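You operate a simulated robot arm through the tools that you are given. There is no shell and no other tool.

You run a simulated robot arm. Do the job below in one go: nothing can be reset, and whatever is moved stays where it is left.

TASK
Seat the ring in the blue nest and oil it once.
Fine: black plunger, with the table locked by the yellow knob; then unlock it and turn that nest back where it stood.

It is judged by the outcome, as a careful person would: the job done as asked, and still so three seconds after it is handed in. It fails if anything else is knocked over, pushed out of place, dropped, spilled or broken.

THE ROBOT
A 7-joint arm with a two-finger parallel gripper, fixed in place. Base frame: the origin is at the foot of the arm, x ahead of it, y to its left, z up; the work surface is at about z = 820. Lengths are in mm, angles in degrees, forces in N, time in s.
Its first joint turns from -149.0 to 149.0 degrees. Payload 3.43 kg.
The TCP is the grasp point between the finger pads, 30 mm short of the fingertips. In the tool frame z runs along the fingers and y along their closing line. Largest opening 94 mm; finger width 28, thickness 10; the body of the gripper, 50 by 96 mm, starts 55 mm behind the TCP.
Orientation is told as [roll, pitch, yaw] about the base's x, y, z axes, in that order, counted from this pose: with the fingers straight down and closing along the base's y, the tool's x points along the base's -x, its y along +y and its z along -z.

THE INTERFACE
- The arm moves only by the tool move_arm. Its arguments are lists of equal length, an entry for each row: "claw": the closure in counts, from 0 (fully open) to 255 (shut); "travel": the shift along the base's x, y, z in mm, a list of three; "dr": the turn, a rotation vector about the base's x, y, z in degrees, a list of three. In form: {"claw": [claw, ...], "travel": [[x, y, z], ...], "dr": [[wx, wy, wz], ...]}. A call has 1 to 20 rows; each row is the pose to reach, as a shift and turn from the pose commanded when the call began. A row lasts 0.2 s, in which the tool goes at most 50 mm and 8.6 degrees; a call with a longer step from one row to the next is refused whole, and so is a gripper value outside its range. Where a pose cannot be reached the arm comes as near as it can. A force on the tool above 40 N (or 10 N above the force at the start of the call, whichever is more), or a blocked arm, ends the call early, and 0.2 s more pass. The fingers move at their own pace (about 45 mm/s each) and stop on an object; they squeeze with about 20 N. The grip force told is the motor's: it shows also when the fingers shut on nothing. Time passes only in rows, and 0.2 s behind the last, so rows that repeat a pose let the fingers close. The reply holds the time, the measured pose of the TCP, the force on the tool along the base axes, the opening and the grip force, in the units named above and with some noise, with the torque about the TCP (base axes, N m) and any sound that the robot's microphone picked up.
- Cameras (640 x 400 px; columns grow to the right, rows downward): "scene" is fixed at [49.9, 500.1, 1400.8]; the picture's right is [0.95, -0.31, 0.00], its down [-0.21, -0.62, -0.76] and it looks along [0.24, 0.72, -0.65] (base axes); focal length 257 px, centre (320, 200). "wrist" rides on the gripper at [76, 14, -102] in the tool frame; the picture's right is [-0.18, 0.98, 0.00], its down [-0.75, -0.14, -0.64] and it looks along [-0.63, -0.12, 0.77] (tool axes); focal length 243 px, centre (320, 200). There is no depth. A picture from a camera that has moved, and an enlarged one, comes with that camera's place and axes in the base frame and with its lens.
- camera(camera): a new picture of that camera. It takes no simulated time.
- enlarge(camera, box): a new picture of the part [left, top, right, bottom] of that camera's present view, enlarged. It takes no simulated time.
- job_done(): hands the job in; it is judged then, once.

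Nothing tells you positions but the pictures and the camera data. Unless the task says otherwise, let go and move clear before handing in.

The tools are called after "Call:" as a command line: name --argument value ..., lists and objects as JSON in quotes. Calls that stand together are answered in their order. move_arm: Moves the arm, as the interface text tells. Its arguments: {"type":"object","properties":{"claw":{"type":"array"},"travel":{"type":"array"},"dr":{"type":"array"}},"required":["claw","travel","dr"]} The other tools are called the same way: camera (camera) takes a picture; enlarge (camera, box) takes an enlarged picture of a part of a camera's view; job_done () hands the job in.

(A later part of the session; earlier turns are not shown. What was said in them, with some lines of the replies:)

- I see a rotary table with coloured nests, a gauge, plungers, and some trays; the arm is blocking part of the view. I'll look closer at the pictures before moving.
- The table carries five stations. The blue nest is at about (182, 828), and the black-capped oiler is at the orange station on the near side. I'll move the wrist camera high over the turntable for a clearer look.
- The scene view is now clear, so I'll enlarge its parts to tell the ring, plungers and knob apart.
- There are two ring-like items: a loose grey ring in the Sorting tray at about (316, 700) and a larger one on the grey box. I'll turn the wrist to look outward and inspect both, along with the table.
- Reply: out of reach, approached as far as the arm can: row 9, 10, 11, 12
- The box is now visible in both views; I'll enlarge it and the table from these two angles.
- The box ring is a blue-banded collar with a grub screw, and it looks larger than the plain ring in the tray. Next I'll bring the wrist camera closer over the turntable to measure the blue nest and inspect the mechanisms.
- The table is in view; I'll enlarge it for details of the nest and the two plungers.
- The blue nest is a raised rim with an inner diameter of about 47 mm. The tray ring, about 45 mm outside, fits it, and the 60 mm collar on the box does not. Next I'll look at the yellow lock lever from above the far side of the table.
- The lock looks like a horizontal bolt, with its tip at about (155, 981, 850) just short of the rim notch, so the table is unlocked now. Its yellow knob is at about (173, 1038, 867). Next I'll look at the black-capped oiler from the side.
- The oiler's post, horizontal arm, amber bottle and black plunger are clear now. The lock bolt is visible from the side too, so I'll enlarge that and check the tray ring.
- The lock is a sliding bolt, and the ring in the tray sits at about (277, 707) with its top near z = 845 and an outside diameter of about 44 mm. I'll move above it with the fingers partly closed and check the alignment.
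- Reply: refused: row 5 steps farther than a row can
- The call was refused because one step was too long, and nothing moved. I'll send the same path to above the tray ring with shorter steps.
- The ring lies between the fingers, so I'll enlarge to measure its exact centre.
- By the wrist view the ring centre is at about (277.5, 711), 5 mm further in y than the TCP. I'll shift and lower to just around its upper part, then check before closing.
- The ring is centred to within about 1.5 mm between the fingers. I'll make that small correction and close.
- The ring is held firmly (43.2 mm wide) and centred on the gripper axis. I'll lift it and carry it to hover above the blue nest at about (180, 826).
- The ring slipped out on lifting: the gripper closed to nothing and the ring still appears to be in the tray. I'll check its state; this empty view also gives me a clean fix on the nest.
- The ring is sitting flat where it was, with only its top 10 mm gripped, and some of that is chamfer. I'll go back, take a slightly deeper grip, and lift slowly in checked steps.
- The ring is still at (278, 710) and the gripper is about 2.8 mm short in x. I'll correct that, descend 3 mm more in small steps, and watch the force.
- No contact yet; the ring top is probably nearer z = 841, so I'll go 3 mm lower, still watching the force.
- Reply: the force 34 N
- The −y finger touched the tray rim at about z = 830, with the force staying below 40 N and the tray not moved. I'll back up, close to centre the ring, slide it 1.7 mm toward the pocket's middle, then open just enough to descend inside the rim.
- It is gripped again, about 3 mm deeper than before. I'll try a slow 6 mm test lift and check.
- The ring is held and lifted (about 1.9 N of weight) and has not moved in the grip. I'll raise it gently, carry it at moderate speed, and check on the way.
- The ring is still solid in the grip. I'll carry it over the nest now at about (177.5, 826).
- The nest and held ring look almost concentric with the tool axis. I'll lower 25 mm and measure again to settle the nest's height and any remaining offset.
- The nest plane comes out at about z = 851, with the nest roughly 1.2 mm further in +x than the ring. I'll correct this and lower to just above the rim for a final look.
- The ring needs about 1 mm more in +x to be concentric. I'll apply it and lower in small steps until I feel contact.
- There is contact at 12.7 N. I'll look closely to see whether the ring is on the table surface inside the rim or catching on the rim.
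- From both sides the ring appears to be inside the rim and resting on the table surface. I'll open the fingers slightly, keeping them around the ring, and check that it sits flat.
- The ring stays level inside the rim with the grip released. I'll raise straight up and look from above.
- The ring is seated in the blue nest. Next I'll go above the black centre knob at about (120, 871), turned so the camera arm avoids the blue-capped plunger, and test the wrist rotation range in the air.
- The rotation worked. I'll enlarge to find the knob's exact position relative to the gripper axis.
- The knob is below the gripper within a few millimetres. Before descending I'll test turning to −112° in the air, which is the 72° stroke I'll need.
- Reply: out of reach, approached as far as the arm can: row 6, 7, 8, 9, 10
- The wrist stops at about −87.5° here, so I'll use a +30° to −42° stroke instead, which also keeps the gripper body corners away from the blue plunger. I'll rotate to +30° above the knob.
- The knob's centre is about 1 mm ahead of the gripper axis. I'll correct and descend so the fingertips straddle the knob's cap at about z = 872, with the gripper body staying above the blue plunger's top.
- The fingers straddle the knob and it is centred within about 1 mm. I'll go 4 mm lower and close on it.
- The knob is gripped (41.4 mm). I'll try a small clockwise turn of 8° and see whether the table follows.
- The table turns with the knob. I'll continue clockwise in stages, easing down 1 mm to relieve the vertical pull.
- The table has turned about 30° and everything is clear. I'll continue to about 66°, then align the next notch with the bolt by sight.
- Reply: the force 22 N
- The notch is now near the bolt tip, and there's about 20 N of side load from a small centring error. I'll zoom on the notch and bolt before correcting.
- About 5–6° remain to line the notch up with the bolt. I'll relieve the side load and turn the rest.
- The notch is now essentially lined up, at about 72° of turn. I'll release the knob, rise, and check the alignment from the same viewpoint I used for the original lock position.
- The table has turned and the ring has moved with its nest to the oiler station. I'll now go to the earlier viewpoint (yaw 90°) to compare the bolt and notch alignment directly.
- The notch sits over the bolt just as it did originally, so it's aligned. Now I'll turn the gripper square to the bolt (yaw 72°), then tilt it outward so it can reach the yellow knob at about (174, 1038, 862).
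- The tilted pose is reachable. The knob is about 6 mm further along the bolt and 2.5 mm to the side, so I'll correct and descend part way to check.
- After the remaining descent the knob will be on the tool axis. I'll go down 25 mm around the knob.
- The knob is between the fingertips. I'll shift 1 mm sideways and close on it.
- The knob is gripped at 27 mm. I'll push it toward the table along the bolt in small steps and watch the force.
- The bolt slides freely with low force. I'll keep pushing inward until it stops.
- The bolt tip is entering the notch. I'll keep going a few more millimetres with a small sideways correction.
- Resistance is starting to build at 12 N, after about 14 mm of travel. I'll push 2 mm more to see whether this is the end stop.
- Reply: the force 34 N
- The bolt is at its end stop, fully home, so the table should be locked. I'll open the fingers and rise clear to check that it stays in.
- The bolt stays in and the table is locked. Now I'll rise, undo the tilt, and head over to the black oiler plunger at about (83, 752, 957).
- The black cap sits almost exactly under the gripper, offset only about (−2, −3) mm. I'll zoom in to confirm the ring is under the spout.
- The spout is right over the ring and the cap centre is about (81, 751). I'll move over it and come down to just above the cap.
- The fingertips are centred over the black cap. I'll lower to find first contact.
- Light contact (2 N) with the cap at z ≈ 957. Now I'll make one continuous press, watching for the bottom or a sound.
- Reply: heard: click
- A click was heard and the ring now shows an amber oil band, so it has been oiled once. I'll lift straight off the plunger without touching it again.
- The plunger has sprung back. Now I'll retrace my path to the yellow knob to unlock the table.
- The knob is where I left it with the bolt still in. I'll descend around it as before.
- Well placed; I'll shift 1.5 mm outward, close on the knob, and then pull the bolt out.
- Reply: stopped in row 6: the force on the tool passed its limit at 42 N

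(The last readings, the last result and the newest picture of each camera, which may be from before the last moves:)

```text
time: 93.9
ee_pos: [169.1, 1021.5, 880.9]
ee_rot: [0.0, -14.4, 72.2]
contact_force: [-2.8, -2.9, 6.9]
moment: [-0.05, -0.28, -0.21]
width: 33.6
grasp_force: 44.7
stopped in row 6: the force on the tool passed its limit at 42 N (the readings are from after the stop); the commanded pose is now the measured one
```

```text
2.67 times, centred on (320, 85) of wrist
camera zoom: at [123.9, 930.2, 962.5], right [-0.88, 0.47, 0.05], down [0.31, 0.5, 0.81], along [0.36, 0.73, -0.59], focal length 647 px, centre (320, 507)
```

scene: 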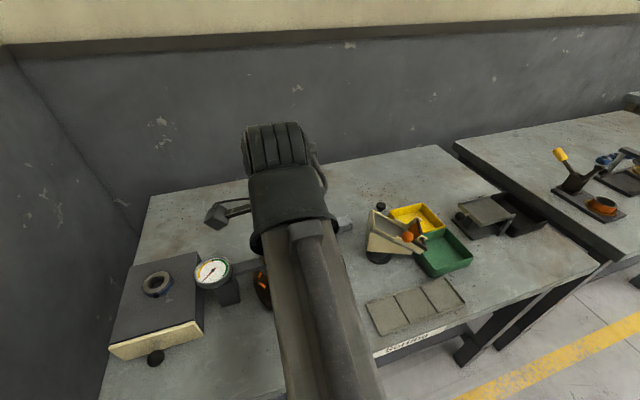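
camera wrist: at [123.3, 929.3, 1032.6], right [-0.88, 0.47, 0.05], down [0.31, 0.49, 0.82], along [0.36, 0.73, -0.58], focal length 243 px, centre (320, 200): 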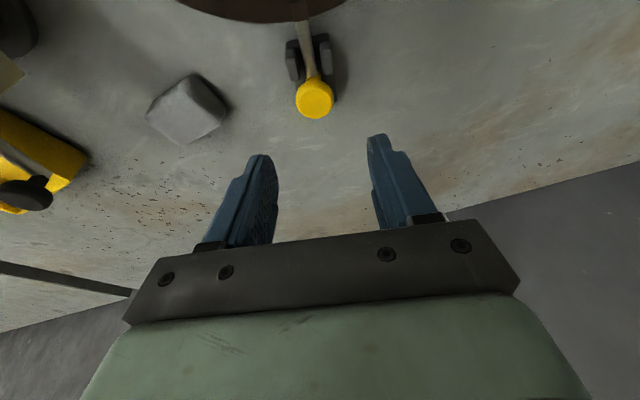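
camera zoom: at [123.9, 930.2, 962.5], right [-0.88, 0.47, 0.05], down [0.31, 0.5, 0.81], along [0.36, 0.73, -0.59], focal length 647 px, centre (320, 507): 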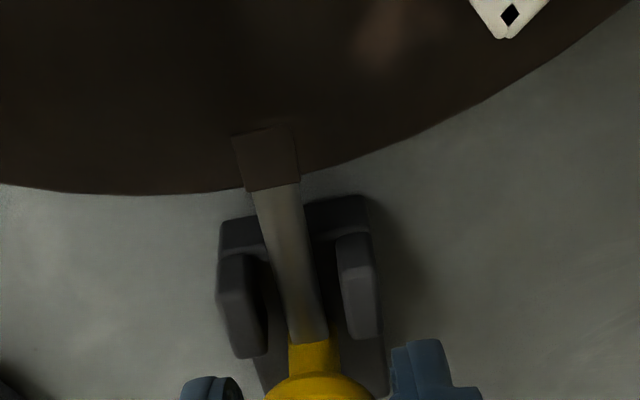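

The width reads 33.5 mm instead of 27, so the fingertips clamped the bolt's guide cheeks rather than the knob and the pull stopped at the limit. I'll open, raise about 6 mm so the tips clear the cheeks, and check.

Call:
move_arm --claw '[200, 150, 110, 100, 100, 100]' --travel '[[0, 0, 0], [0, 0, 0], [0, 0, 0], [0, 0, 0], [0.6, 1.9, 3], [0.9, 2.9, 6]]' --dr '[[0, 0, 0], [0, 0, 0], [0, 0, 0], [0, 0, 0], [0.57, -0.18, 0], [0.57, -0.18, 0]]'

Call:
enlarge --camera "wrist" --box '[240, 60, 400, 210]'

Call:
enlarge --camera "wrist" --box '[240, 10, 400, 160]'

```text
time: 95.3
ee_pos: [169.8, 1024.6, 886.3]
ee_rot: [0.0, -15.0, 72.0]
contact_force: [0.7, 0.6, 0.0]
moment: [-0.01, 0.0, 0.0]
width: 57.4
grasp_force: 0.0
```

```text
2.67 times, centred on (320, 135) of wrist
camera zoom: at [124.9, 932.7, 967.1], right [-0.88, 0.47, 0.05], down [0.31, 0.49, 0.82], along [0.36, 0.73, -0.58], focal length 647 px, centre (320, 373)
```

zoom: 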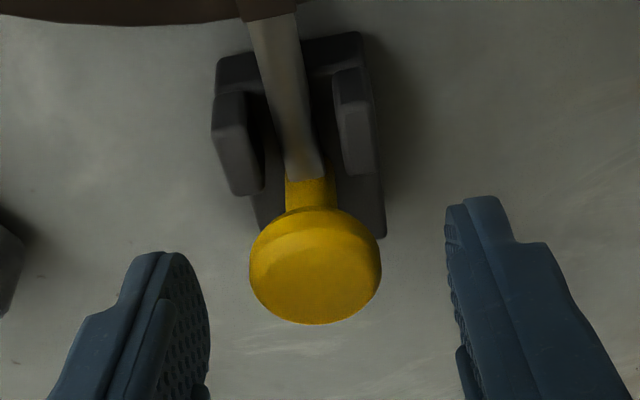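

```text
2.67 times, centred on (320, 85) of wrist
camera zoom: at [124.9, 932.7, 967.1], right [-0.88, 0.47, 0.05], down [0.31, 0.49, 0.82], along [0.36, 0.73, -0.58], focal length 647 px, centre (320, 507)
```

zoom: 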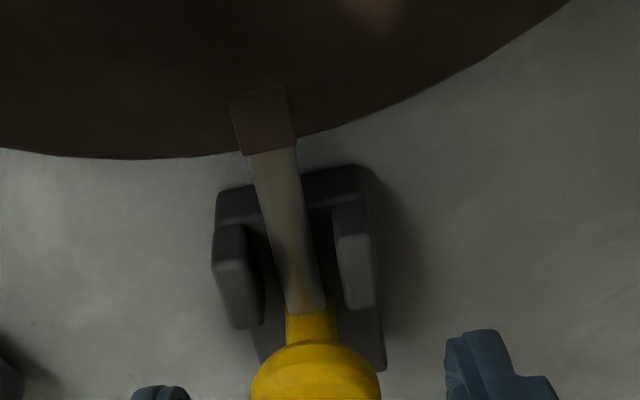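

The tips are higher and slightly outboard now. I'll close and check that the width reads about 27 mm for the knob.

Call:
move_arm --claw '[110, 130, 150, 180, 200, 255, 255]' --travel '[[0.8, -0.3, 0], [0.8, -0.3, 0], [0.8, -0.3, 0], [0.8, -0.3, 0], [0.8, -0.3, 0], [0.8, -0.3, 0], [0.8, -0.3, 0]]' --dr '[[0, 0, 0], [0, 0, 0], [0, 0, 0], [0, 0, 0], [0, 0, 0], [0, 0, 0], [0, 0, 0]]'

Call:
enlarge --camera "wrist" --box '[240, 60, 400, 210]'

```text
time: 96.9
ee_pos: [170.5, 1024.5, 885.1]
ee_rot: [0.1, -15.0, 72.2]
contact_force: [-8.5, 2.7, -0.3]
moment: [0.12, 0.18, -0.01]
width: 27.2
grasp_force: 44.5
```

```text
2.67 times, centred on (320, 135) of wrist
camera zoom: at [124.8, 932.5, 966.8], right [-0.88, 0.47, 0.05], down [0.31, 0.49, 0.82], along [0.36, 0.73, -0.58], focal length 647 px, centre (320, 373)
```

zoom: 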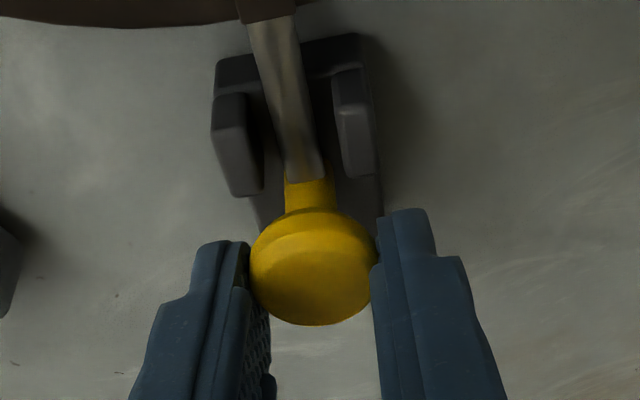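

Now it's on the knob at 27.2 mm. I'll pull the bolt outward in small steps along its axis.

Call:
move_arm --claw '[255, 255, 255, 255, 255, 255]' --travel '[[0, 0.9, 0], [0.3, 1.8, 0], [0.65, 2.8, 0], [1.0, 3.75, 0], [1.35, 4.7, 0], [1.7, 5.6, 0]]' --dr '[[0, 0, 0], [0, 0, 0], [0, 0, 0], [0, 0, 0], [0, 0, 0], [0, 0, 0]]'

Call:
enlarge --camera "wrist" --box '[240, 10, 400, 160]'

```text
time: 98.3
ee_pos: [171.2, 1029.1, 887.4]
ee_rot: [0.1, -15.1, 72.2]
contact_force: [-12.7, 3.4, -0.1]
moment: [0.14, 0.29, 0.02]
width: 27.2
grasp_force: 45.8
```

```text
2.67 times, centred on (320, 85) of wrist
camera zoom: at [126.8, 938.9, 966.8], right [-0.88, 0.47, 0.05], down [0.31, 0.49, 0.82], along [0.36, 0.73, -0.58], focal length 647 px, centre (320, 507)
```

zoom: 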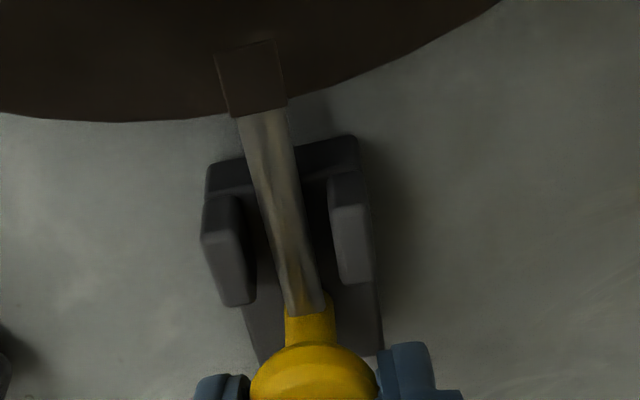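

The bolt is coming out. I'll continue about 8 mm more, correcting the slight sideways load.

Call:
move_arm --claw '[255, 255, 255, 255, 255, 255, 255]' --travel '[[-0.5, 1.1, 0], [-0.3, 2.2, 0], [0.1, 3.2, 0], [0.5, 4.2, 0], [0.9, 5.2, 0], [1.2, 6.2, 0], [1.5, 7.2, 0]]' --dr '[[0, 0, 0], [0, 0, 0], [0, 0, 0], [0, 0, 0], [0, 0, 0], [0, 0, 0], [0, 0, 0]]'

Call:
enlarge --camera "wrist" --box '[240, 10, 400, 160]'

```text
time: 99.9
ee_pos: [173.4, 1037.6, 885.2]
ee_rot: [0.1, -15.0, 72.2]
contact_force: [-13.9, 5.2, 1.6]
moment: [0.17, 0.23, -0.03]
width: 27.0
grasp_force: 44.6
```

```text
2.67 times, centred on (320, 85) of wrist
camera zoom: at [129.0, 945.6, 966.8], right [-0.88, 0.47, 0.05], down [0.31, 0.49, 0.82], along [0.36, 0.73, -0.58], focal length 647 px, centre (320, 507)
```

zoom: 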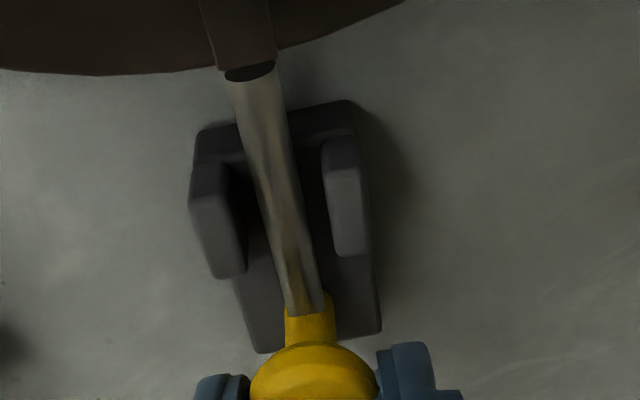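

The bolt tip is fully clear of the notch, back where it started. I'll let go, rise, and go for the centre knob.

Call:
move_arm --claw '[200, 150, 110, 100, 100, 100, 100, 100, 100]' --travel '[[-0.5, 0, 0], [-0.5, 0, 0], [-0.5, 0, 0], [-0.5, 0, 0], [-0.5, 0, 5], [-0.5, 0, 20], [-0.5, 0, 40], [-0.5, 0, 60], [-0.5, 0, 70]]' --dr '[[0, 0, 0], [0, 0, 0], [0, 0, 0], [0, 0, 0], [0, 0, 0], [0, 0, 0], [0, 0, 0], [0, 0, 0], [0, 0, 0]]'

Call:
camera --camera "wrist"

Call:
enlarge --camera "wrist" --box '[250, 0, 390, 130]'

```text
time: 101.9
ee_pos: [172.6, 1037.0, 957.4]
ee_rot: [0.0, -15.0, 72.1]
contact_force: [-0.3, 0.4, 0.2]
moment: [0.0, 0.01, 0.01]
width: 57.0
grasp_force: 0.0
```

```text
taken
camera wrist: at [127.4, 946.0, 1036.9], right [-0.88, 0.47, 0.05], down [0.31, 0.49, 0.82], along [0.36, 0.73, -0.58], focal length 243 px, centre (320, 200)
```

wrist: 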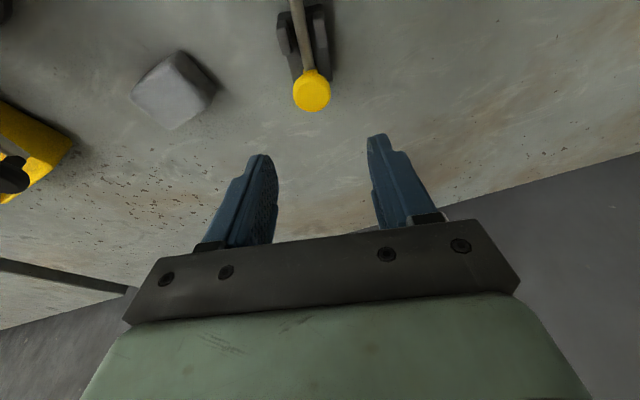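

```text
3.08 times, centred on (320, 65) of wrist
camera zoom: at [127.4, 946.0, 1036.9], right [-0.88, 0.47, 0.05], down [0.31, 0.49, 0.82], along [0.36, 0.73, -0.58], focal length 746 px, centre (320, 615)
```

zoom: 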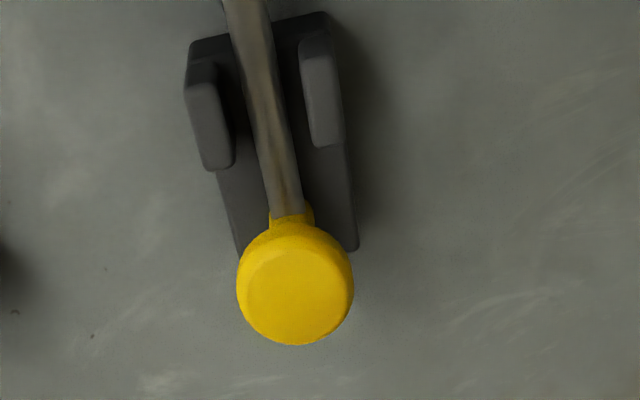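

The table is unlocked. I'll untilt, return above the centre knob, and turn to −42° yaw so I can rotate the table back counter-clockwise.

Call:
move_arm --claw '[100, 100, 100, 100, 100, 100, 100, 100]' --travel '[[0, -5, 15], [0, -15, 35], [-5, -35, 55], [-10, -60, 70], [-20, -90, 75], [-30, -120, 75], [-40, -145, 75], [-50, -166, 75]]' --dr '[[-2, 0.65, 0], [-5, 1.6, 0], [-9, 2.9, 0], [-12, 3.86, 0], [-14.28, 4.59, 0], [-14.28, 4.59, 0], [-14.28, 4.59, 0], [-14.28, 4.59, 0]]'

Call:
move_arm --claw '[100, 100, 100, 100, 100, 100, 100, 100, 100, 100, 100, 100, 100, 100, 100, 100]' --travel '[[0, 0, 0], [0, 0, 0], [0, 0, 0], [0, 0, 0], [0, 0, 0], [0, 0, 0], [0, 0, 0], [0, 0, 0], [0, 0, 0], [0, 0, 0], [0, 0, 0], [0, 0, -15], [0, 0, -30], [0, 0, -45], [0, 0, -60], [0, 0, -60]]' --dr '[[0, 0, -7.6], [0, 0, -15.2], [0, 0, -22.8], [0, 0, -30.4], [0, 0, -38], [0, 0, -45.6], [0, 0, -53.2], [0, 0, -60.8], [0, 0, -68.4], [0, 0, -76], [0, 0, -83.6], [0, 0, -91.2], [0, 0, -98.8], [0, 0, -106.4], [0, 0, -114.1], [0, 0, -114.1]]'

Call:
camera --camera "wrist"

Call:
enlarge --camera "wrist" --box '[250, 40, 390, 180]'

```text
time: 103.7
ee_pos: [122.3, 870.1, 1030.9]
ee_rot: [0.0, 0.0, 72.1]
contact_force: [-0.1, 0.4, 1.0]
moment: [-0.02, 0.0, 0.03]
width: 57.0
grasp_force: 0.1
```

```text
time: 107.1
ee_pos: [123.7, 870.4, 973.1]
ee_rot: [0.0, 0.0, -42.0]
contact_force: [-0.5, -0.3, 0.4]
moment: [0.0, 0.01, 0.0]
width: 57.3
grasp_force: 0.1
```

```text
taken
camera wrist: at [75.8, 931.8, 1076.3], right [0.8, 0.61, 0.0], down [0.46, -0.61, 0.64], along [0.39, -0.51, -0.77], focal length 243 px, centre (320, 200)
```

wrist: 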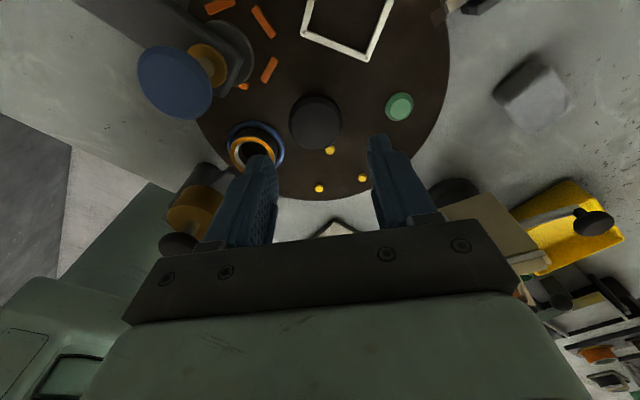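

```text
2.86 times, centred on (320, 110) of wrist
camera zoom: at [75.8, 931.8, 1076.3], right [0.8, 0.61, 0.0], down [0.46, -0.61, 0.64], along [0.39, -0.51, -0.77], focal length 693 px, centre (320, 457)
```

zoom: 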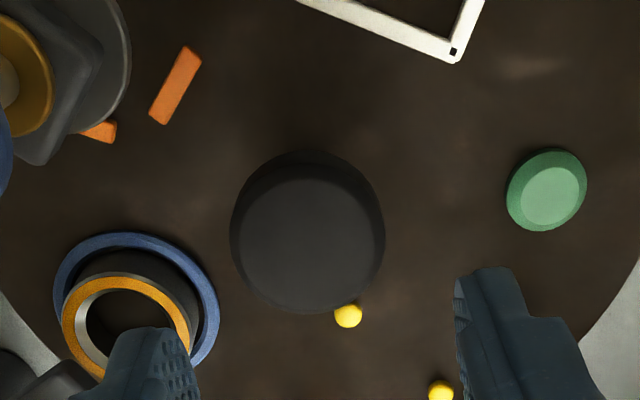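

The knob is offset by about (−3.5, −0.8). I'll correct, descend around it and grip.

Call:
move_arm --claw '[100, 100, 100, 100, 100, 100, 100]' --travel '[[-3.5, -0.7, -12], [-3.5, -0.7, -28], [-3.5, -0.7, -44], [-3.5, -0.7, -58], [-3.5, -0.7, -68], [-3.5, -0.7, -74], [-3.5, -0.7, -74]]' --dr '[[0, 0, 0], [0, 0, 0], [0, 0, 0], [0, 0, 0], [0, 0, 0], [0, 0, 0], [0, 0, 0]]'

Call:
camera --camera "wrist"

Call:
enlarge --camera "wrist" --box '[250, 70, 390, 210]'

Call:
enlarge --camera "wrist" --box '[460, 0, 560, 70]'

```text
time: 108.7
ee_pos: [119.9, 869.2, 897.1]
ee_rot: [0.0, 0.0, -42.1]
contact_force: [1.0, 0.5, -0.1]
moment: [-0.05, -0.03, 0.0]
width: 57.2
grasp_force: 0.1
```

```text
taken
camera wrist: at [71.3, 930.6, 1000.7], right [0.79, 0.61, 0.0], down [0.47, -0.61, 0.64], along [0.39, -0.51, -0.77], focal length 243 px, centre (320, 200)
```

wrist: 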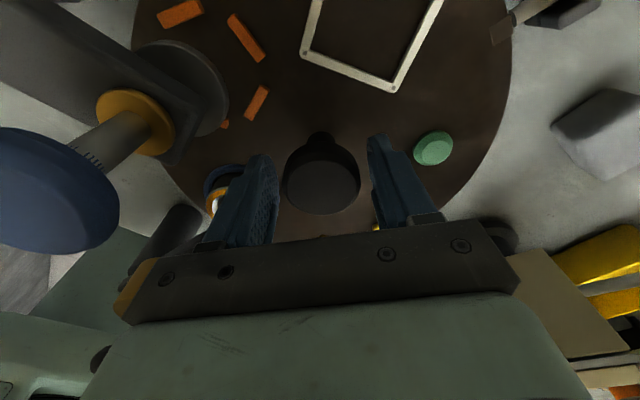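

```text
2.86 times, centred on (320, 140) of wrist
camera zoom: at [71.3, 930.6, 1000.7], right [0.79, 0.61, 0.0], down [0.47, -0.61, 0.64], along [0.39, -0.51, -0.77], focal length 693 px, centre (320, 371)
```

zoom: 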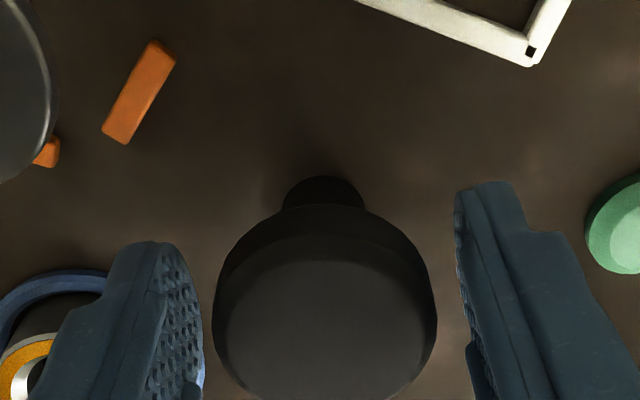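

```text
5.71 times, centred on (510, 35) of wrist
camera zoom: at [71.3, 930.6, 1000.7], right [0.79, 0.61, 0.0], down [0.47, -0.61, 0.64], along [0.39, -0.51, -0.77], focal length 1386 px, centre (-766, 1143)
```

zoom: 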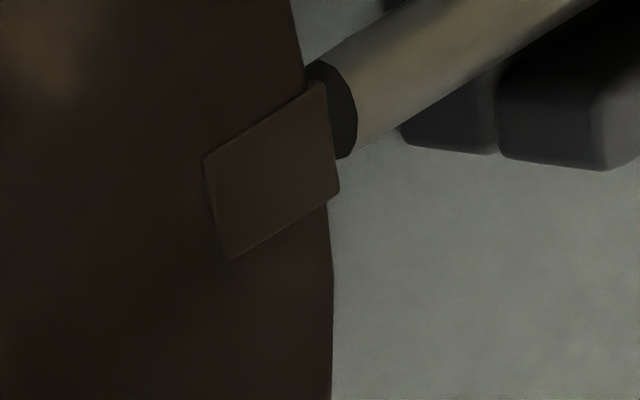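

The knob is between the fingers, needing only about a 1.5 mm correction. I'll adjust and close on it.

Call:
move_arm --claw '[100, 110, 130, 150, 200, 255, 255, 255]' --travel '[[1.2, -0.6, 0.5], [1.2, -0.6, 0.5], [1.2, -0.6, 0.5], [1.2, -0.6, 0.5], [1.2, -0.6, 0.5], [1.2, -0.6, 0.5], [1.2, -0.6, 0.5], [1.2, -0.6, 0.5]]' --dr '[[0, 0, 0], [0, 0, 0], [0, 0, 0], [0, 0, 0], [0, 0, 0], [0, 0, 0], [0, 0, 0], [0, 0, 0]]'

Call:
camera --camera "wrist"

Call:
enlarge --camera "wrist" --box '[150, 0, 470, 200]'

```text
time: 110.5
ee_pos: [121.1, 868.1, 897.9]
ee_rot: [0.1, 0.0, -42.1]
contact_force: [7.7, 8.7, 1.6]
moment: [0.15, -0.15, -0.05]
width: 41.0
grasp_force: 44.4
```

```text
taken
camera wrist: at [73.0, 930.1, 1001.8], right [0.79, 0.61, 0.0], down [0.47, -0.61, 0.64], along [0.39, -0.51, -0.77], focal length 243 px, centre (320, 200)
```

wrist: 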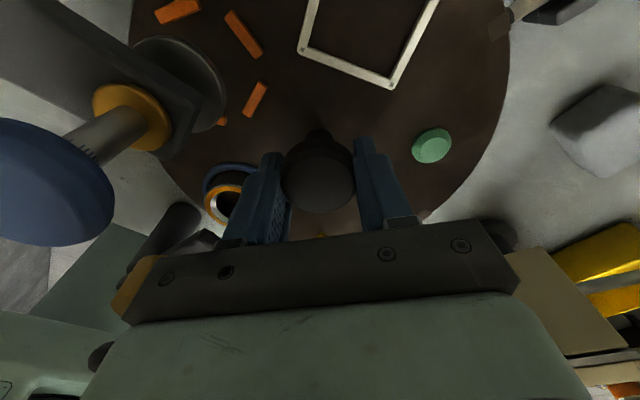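

```text
2.00 times, centred on (310, 100) of wrist
camera zoom: at [73.0, 930.1, 1001.8], right [0.79, 0.61, 0.0], down [0.47, -0.61, 0.64], along [0.39, -0.51, -0.77], focal length 485 px, centre (340, 400)
```

zoom: 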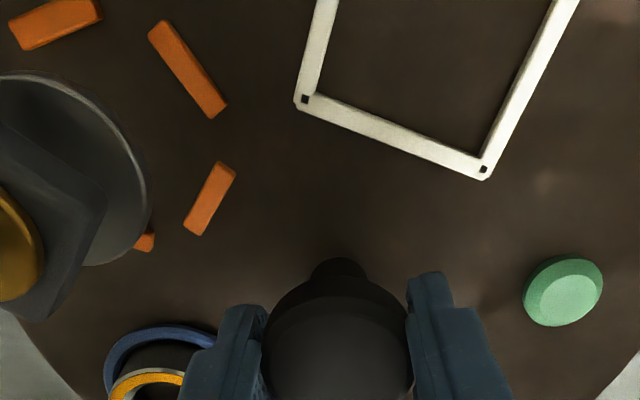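

Gripped at 41 mm. I'll begin turning back counter-clockwise, starting with 8°, while centring slightly.

Call:
move_arm --claw '[255, 255, 255, 255, 255]' --travel '[[0.4, 0.5, 0], [0.4, 0.5, 0], [0.4, 0.5, 0], [0.4, 0.5, 0], [0.4, 0.5, 0]]' --dr '[[0, 0, 0], [0, 0, 2], [0, 0, 4], [0, 0, 6], [0, 0, 8]]'

Call:
camera --camera "wrist"

```text
time: 111.7
ee_pos: [122.3, 869.0, 897.3]
ee_rot: [0.1, -0.1, -33.9]
contact_force: [-2.5, -4.8, 17.5]
moment: [-0.4, -0.13, -0.07]
width: 41.3
grasp_force: 44.8
```

```text
taken
camera wrist: at [65.2, 923.2, 1001.8], right [0.7, 0.71, 0.0], down [0.55, -0.54, 0.64], along [0.46, -0.45, -0.77], focal length 243 px, centre (320, 200)
```

wrist: 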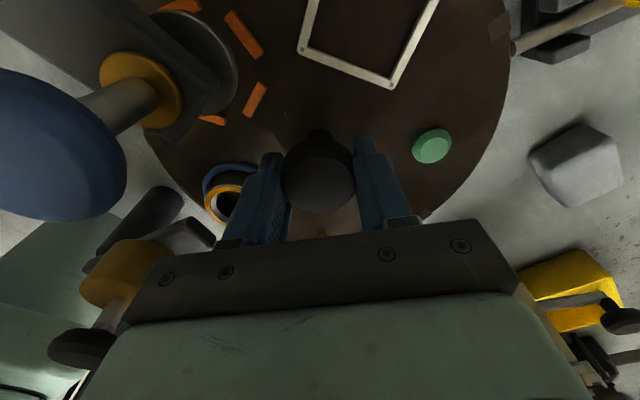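

The table is following. I'll continue back to about yaw 0°, easing the vertical load.

Call:
move_arm --claw '[255, 255, 255, 255, 255, 255, 255, 255, 255, 255]' --travel '[[-0.3, 0.2, 0.5], [-0.6, 0.3, 0.8], [-0.8, 0.4, 0.8], [-0.8, 0.4, 0.8], [-0.8, 0.4, 0.8], [-0.8, 0.4, 0.8], [-0.8, 0.4, 0.8], [-0.8, 0.4, 0.8], [-0.8, 0.4, 0.8], [-0.8, 0.4, 0.8]]' --dr '[[0, 0, 2], [0, 0, 5], [0, 0, 9], [0, 0, 13], [0, 0, 17], [0, 0, 21], [0, 0, 25], [0, 0, 29], [0, 0, 32], [0, 0, 34]]'

Call:
camera --camera "wrist"

```text
time: 113.9
ee_pos: [120.8, 869.2, 897.6]
ee_rot: [-0.1, -0.1, 0.1]
contact_force: [10.4, -12.2, -3.5]
moment: [0.0, -0.17, 0.0]
width: 41.3
grasp_force: 45.2
```

```text
taken
camera wrist: at [44.4, 884.1, 1001.7], right [0.18, 0.98, 0.0], down [0.75, -0.14, 0.64], along [0.63, -0.12, -0.77], focal length 243 px, centre (320, 200)
```

wrist: 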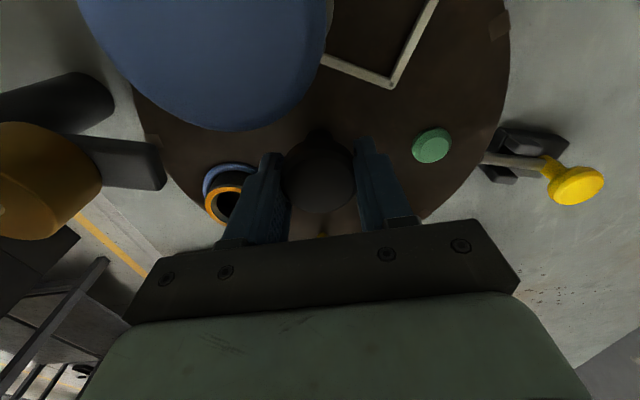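

Halfway back with modest loads. I'll turn the remaining 30° to the original angle.

Call:
move_arm --claw '[255, 255, 255, 255, 255, 255, 255, 255, 255, 255]' --travel '[[0.3, -0.4, 0], [0.5, -0.6, 0], [0.5, -0.6, 0], [0.5, -0.6, 0], [0.5, -0.6, 0], [0.5, -0.6, 0], [0.5, -0.6, 0], [0.5, -0.6, 0], [0.5, -0.6, 0], [0.5, -0.6, 0]]' --dr '[[0, 0, 2], [0, 0, 5], [0, 0, 9], [0, 0, 13], [0, 0, 17], [0, 0, 21], [0, 0, 25], [0, 0, 28], [0, 0, 29.8], [0, 0, 29.8]]'

Call:
camera --camera "wrist"

Call:
camera --camera "scene"

```text
time: 116.1
ee_pos: [120.7, 870.7, 898.0]
ee_rot: [0.0, 0.0, 29.8]
contact_force: [5.5, 11.0, -21.3]
moment: [0.38, -0.62, -0.06]
width: 41.3
grasp_force: 44.8
```

```text
taken
camera wrist: at [47.1, 845.1, 1001.8], right [-0.33, 0.94, 0.0], down [0.72, 0.25, 0.64], along [0.61, 0.21, -0.77], focal length 243 px, centre (320, 200)
```

wrist: 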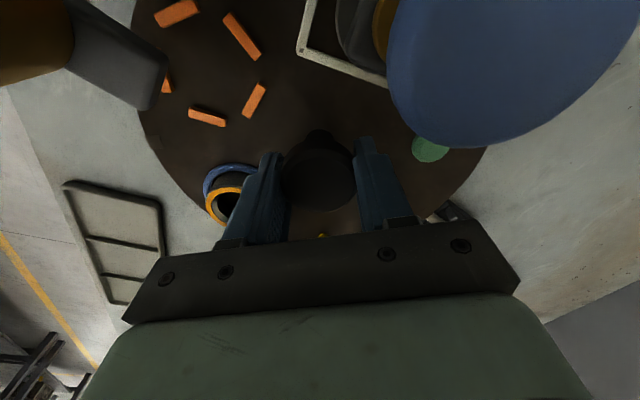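

```text
taken
```

scene: 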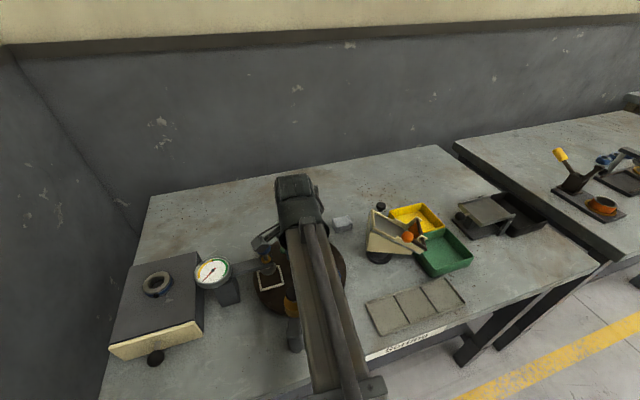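

The turn back is done. I'll release the knob, rise, and check the table against its original position.

Call:
move_arm --claw '[200, 140, 110, 100, 100, 100, 100, 100, 100, 100]' --travel '[[0, 0, -0.5], [0, 0, -0.5], [0, 0, 0], [0, 0, 0], [0, 0, 5], [0, 0, 20], [0, 0, 45], [0, 0, 75], [0, 0, 100], [0, 0, 110]]' --dr '[[0, 0, 0], [0, 0, 0], [0, 0, 0], [0, 0, 0], [0, 0, 0], [0, 0, 0], [0, 0, 0], [0, 0, 0], [0, 0, 0], [0, 0, 0]]'

Call:
move_arm --claw '[100, 100, 100, 100, 100, 100, 100, 100, 100, 100]' --travel '[[3, 6, 0], [6, 12, 0], [9, 18, 0], [12, 24, 0], [15, 30, 0], [18, 36, 0], [21, 42, 0], [24, 50, 0], [24, 54, 0], [24, 54, 0]]' --dr '[[0, 0, 7.5], [0, 0, 15], [0, 0, 22.5], [0, 0, 30], [0, 0, 37.5], [0, 0, 45], [0, 0, 52.5], [0, 0, 60], [0, 0, 60.2], [0, 0, 60.2]]'

Call:
camera --camera "wrist"

Call:
enlarge --camera "wrist" --box '[280, 125, 350, 215]'

Call:
enlarge --camera "wrist" --box '[200, 0, 480, 160]'

```text
time: 118.3
ee_pos: [117.4, 867.4, 1008.9]
ee_rot: [0.0, 0.0, 29.8]
contact_force: [0.3, -0.3, -0.5]
moment: [-0.01, -0.01, 0.02]
width: 57.1
grasp_force: 0.0
```

```text
time: 120.5
ee_pos: [146.5, 924.1, 1008.4]
ee_rot: [0.0, 0.0, 90.2]
contact_force: [0.5, 0.2, -0.2]
moment: [-0.02, 0.02, -0.02]
width: 57.1
grasp_force: 0.1
```

```text
taken
camera wrist: at [129.9, 847.8, 1112.3], right [-0.98, 0.18, 0.0], down [0.14, 0.75, 0.64], along [0.12, 0.63, -0.77], focal length 243 px, centre (320, 200)
```

wrist: 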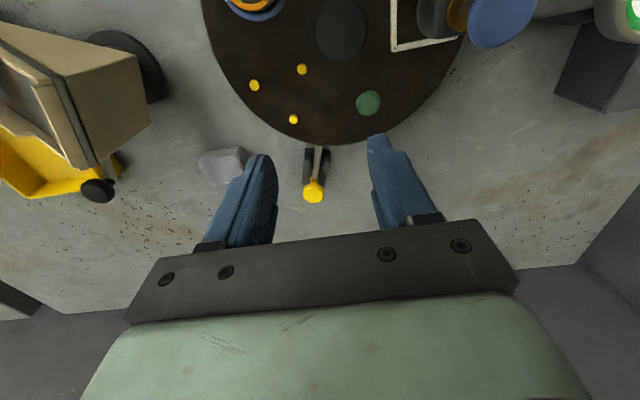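

```text
4.44 times, centred on (315, 170) of wrist
camera zoom: at [129.9, 847.8, 1112.3], right [-0.98, 0.18, 0.0], down [0.14, 0.75, 0.64], along [0.12, 0.63, -0.77], focal length 1078 px, centre (342, 333)
```

zoom: 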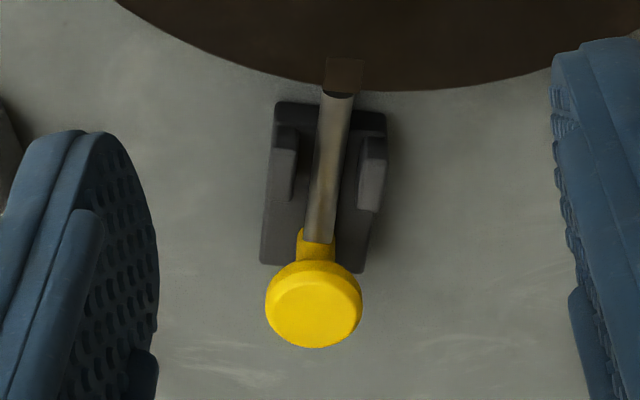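

```text
2.29 times, centred on (340, 80) of wrist
camera zoom: at [129.9, 847.8, 1112.3], right [-0.98, 0.18, 0.0], down [0.14, 0.75, 0.64], along [0.12, 0.63, -0.77], focal length 555 px, centre (274, 474)
```

zoom: 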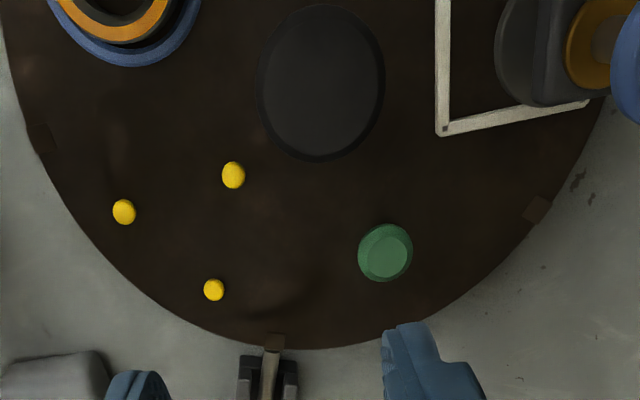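

The table is back at its original angle and the bolt is out. I'll move the arm clear, back near the starting area, and inspect the whole scene.

Call:
move_arm --claw '[100, 80, 60, 40, 20, 0, 0, 0, 0, 0, 0]' --travel '[[0, 0, 30], [0, 0, 70], [0, 0, 110], [10, 0, 145], [40, 0, 160], [75, 5, 160], [110, 10, 160], [135, 15, 160], [140, 20, 160], [140, 20, 160], [140, 20, 160]]' --dr '[[0, 0, 0], [0, 0, 0], [0, 0, -7], [0, 0, -14], [0, 0, -21], [0, 0, -28], [0, 0, -35], [0, 0, -42], [0, 0, -49], [0, 0, -56], [0, 0, -63]]'

Call:
camera --camera "scene"

Call:
enlarge --camera "scene" --box '[240, 200, 360, 330]'

Call:
enlarge --camera "scene" --box '[310, 255, 350, 295]'

Call:
enlarge --camera "scene" --box '[280, 200, 325, 245]'

```text
time: 122.9
ee_pos: [286.0, 944.6, 1167.8]
ee_rot: [0.0, 0.1, 26.8]
contact_force: [-0.7, 0.7, -0.1]
moment: [0.03, -0.05, 0.0]
width: 93.9
grasp_force: 0.1
```

```text
taken
```

scene: 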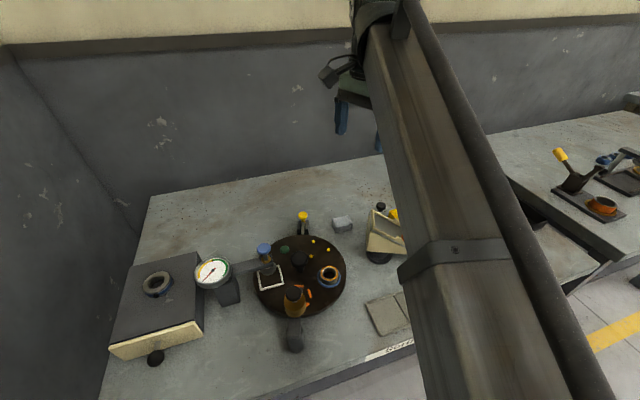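

```text
3.08 times, centred on (300, 265) of scene
camera zoom: at [49.9, 500.1, 1400.8], right [0.95, -0.31, 0.0], down [-0.21, -0.62, -0.76], along [0.24, 0.72, -0.65], focal length 790 px, centre (382, 0)
```

zoom: 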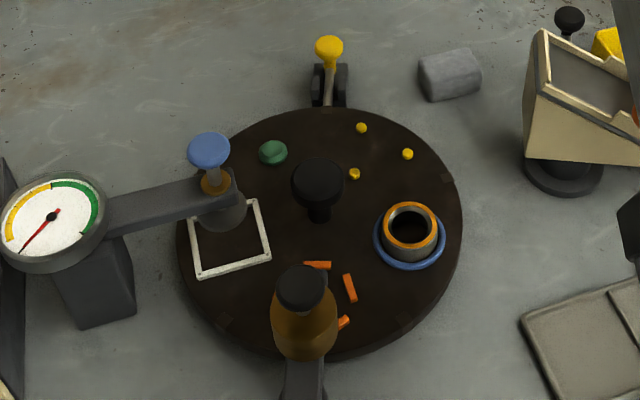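

```text
10.00 times, centred on (330, 275) of scene
camera zoom: at [49.9, 500.1, 1400.8], right [0.95, -0.31, 0.0], down [-0.21, -0.62, -0.76], along [0.24, 0.72, -0.65], focal length 2566 px, centre (220, -550)
```

zoom: 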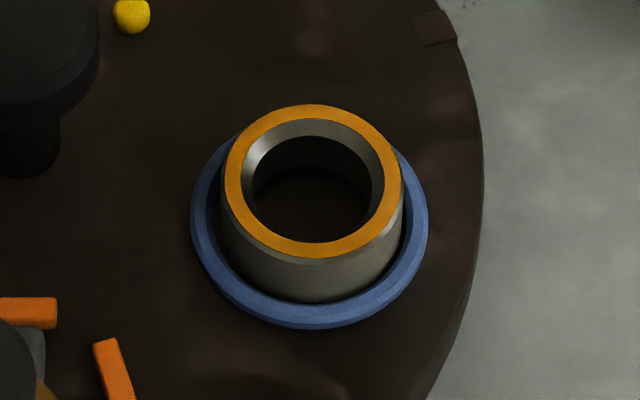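

```text
8.89 times, centred on (302, 222) of scene
camera zoom: at [49.9, 500.1, 1400.8], right [0.95, -0.31, 0.0], down [-0.21, -0.62, -0.76], along [0.24, 0.72, -0.65], focal length 2281 px, centre (476, 0)
```

zoom: 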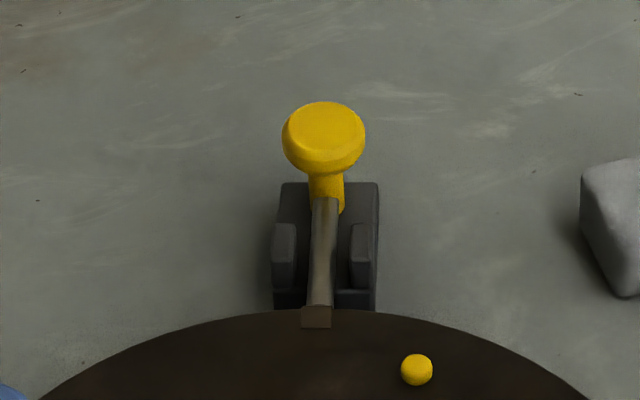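

The nest, dots and bolt match their original pixel positions, and the ring sits flat in the blue nest with its oil band. One last check that the tray hasn't moved.

Call:
enlarge --camera "scene" --box '[360, 275, 440, 345]'

Call:
enlarge --camera "wrist" --box '[140, 0, 400, 240]'

```text
5.71 times, centred on (400, 310) of scene
camera zoom: at [49.9, 500.1, 1400.8], right [0.95, -0.31, 0.0], down [-0.21, -0.62, -0.76], along [0.24, 0.72, -0.65], focal length 1467 px, centre (-137, -429)
```

zoom: 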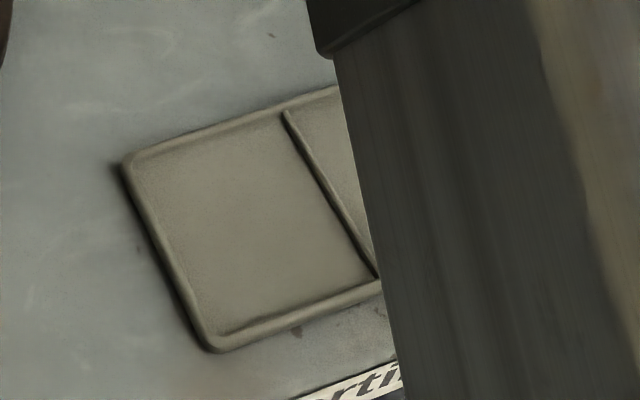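

```text
1.67 times, centred on (270, 120) of wrist
camera zoom: at [210.0, 921.5, 1271.4], right [-0.28, 0.96, 0.0], down [0.74, 0.21, 0.64], along [0.62, 0.18, -0.77], focal length 404 px, centre (403, 333)
```

zoom: 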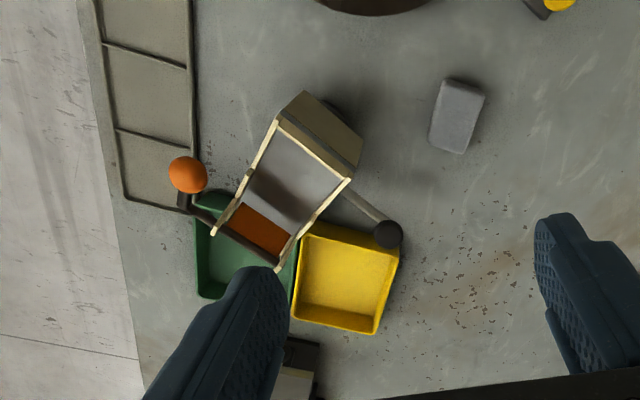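

The tray and everything else are where they were. The ring is seated in the blue nest and was oiled once with the black plunger, the bolt is out, the table is back at its original angle, and the arm is clear. I'm handing the job in.

Call:
job_done

```text
The job is handed in.
```

I seated the ring in the blue nest and oiled it once with the black plunger. The table is unlocked, with the blue nest back where it stood, and I've handed the job in.

- **Ring:** I used the plain ring from the "Sorting" tray, about 43 mm across. The blue-banded one on the grey box is too big for the nest. It slipped out of the gripper on the first lift and stayed flat in the tray; the second lift held.
- **Locking:** I turned the table until the blue nest was under the oiler, then pushed the yellow knob in until it stopped. I didn't try turning the table to test the lock. The stop could have been my fingers meeting the knob's guide blocks rather than the end of the bolt's travel, though the bolt tip was well inside the notch.
- **Oiling:** I pressed once and heard one click. An oil band now shows on the ring.
- **Unlocking and return:** My first pull gripped the guide blocks instead of the knob and stopped at the force limit. I gripped higher and pulled the bolt out, then turned the table back. In the final picture the nest and bolt line up with where they started.
- **Other contact:** While picking up the ring, one finger pressed on the tray rim at about 34 N. In the final pictures the tray hadn't moved, and nothing else looked disturbed.
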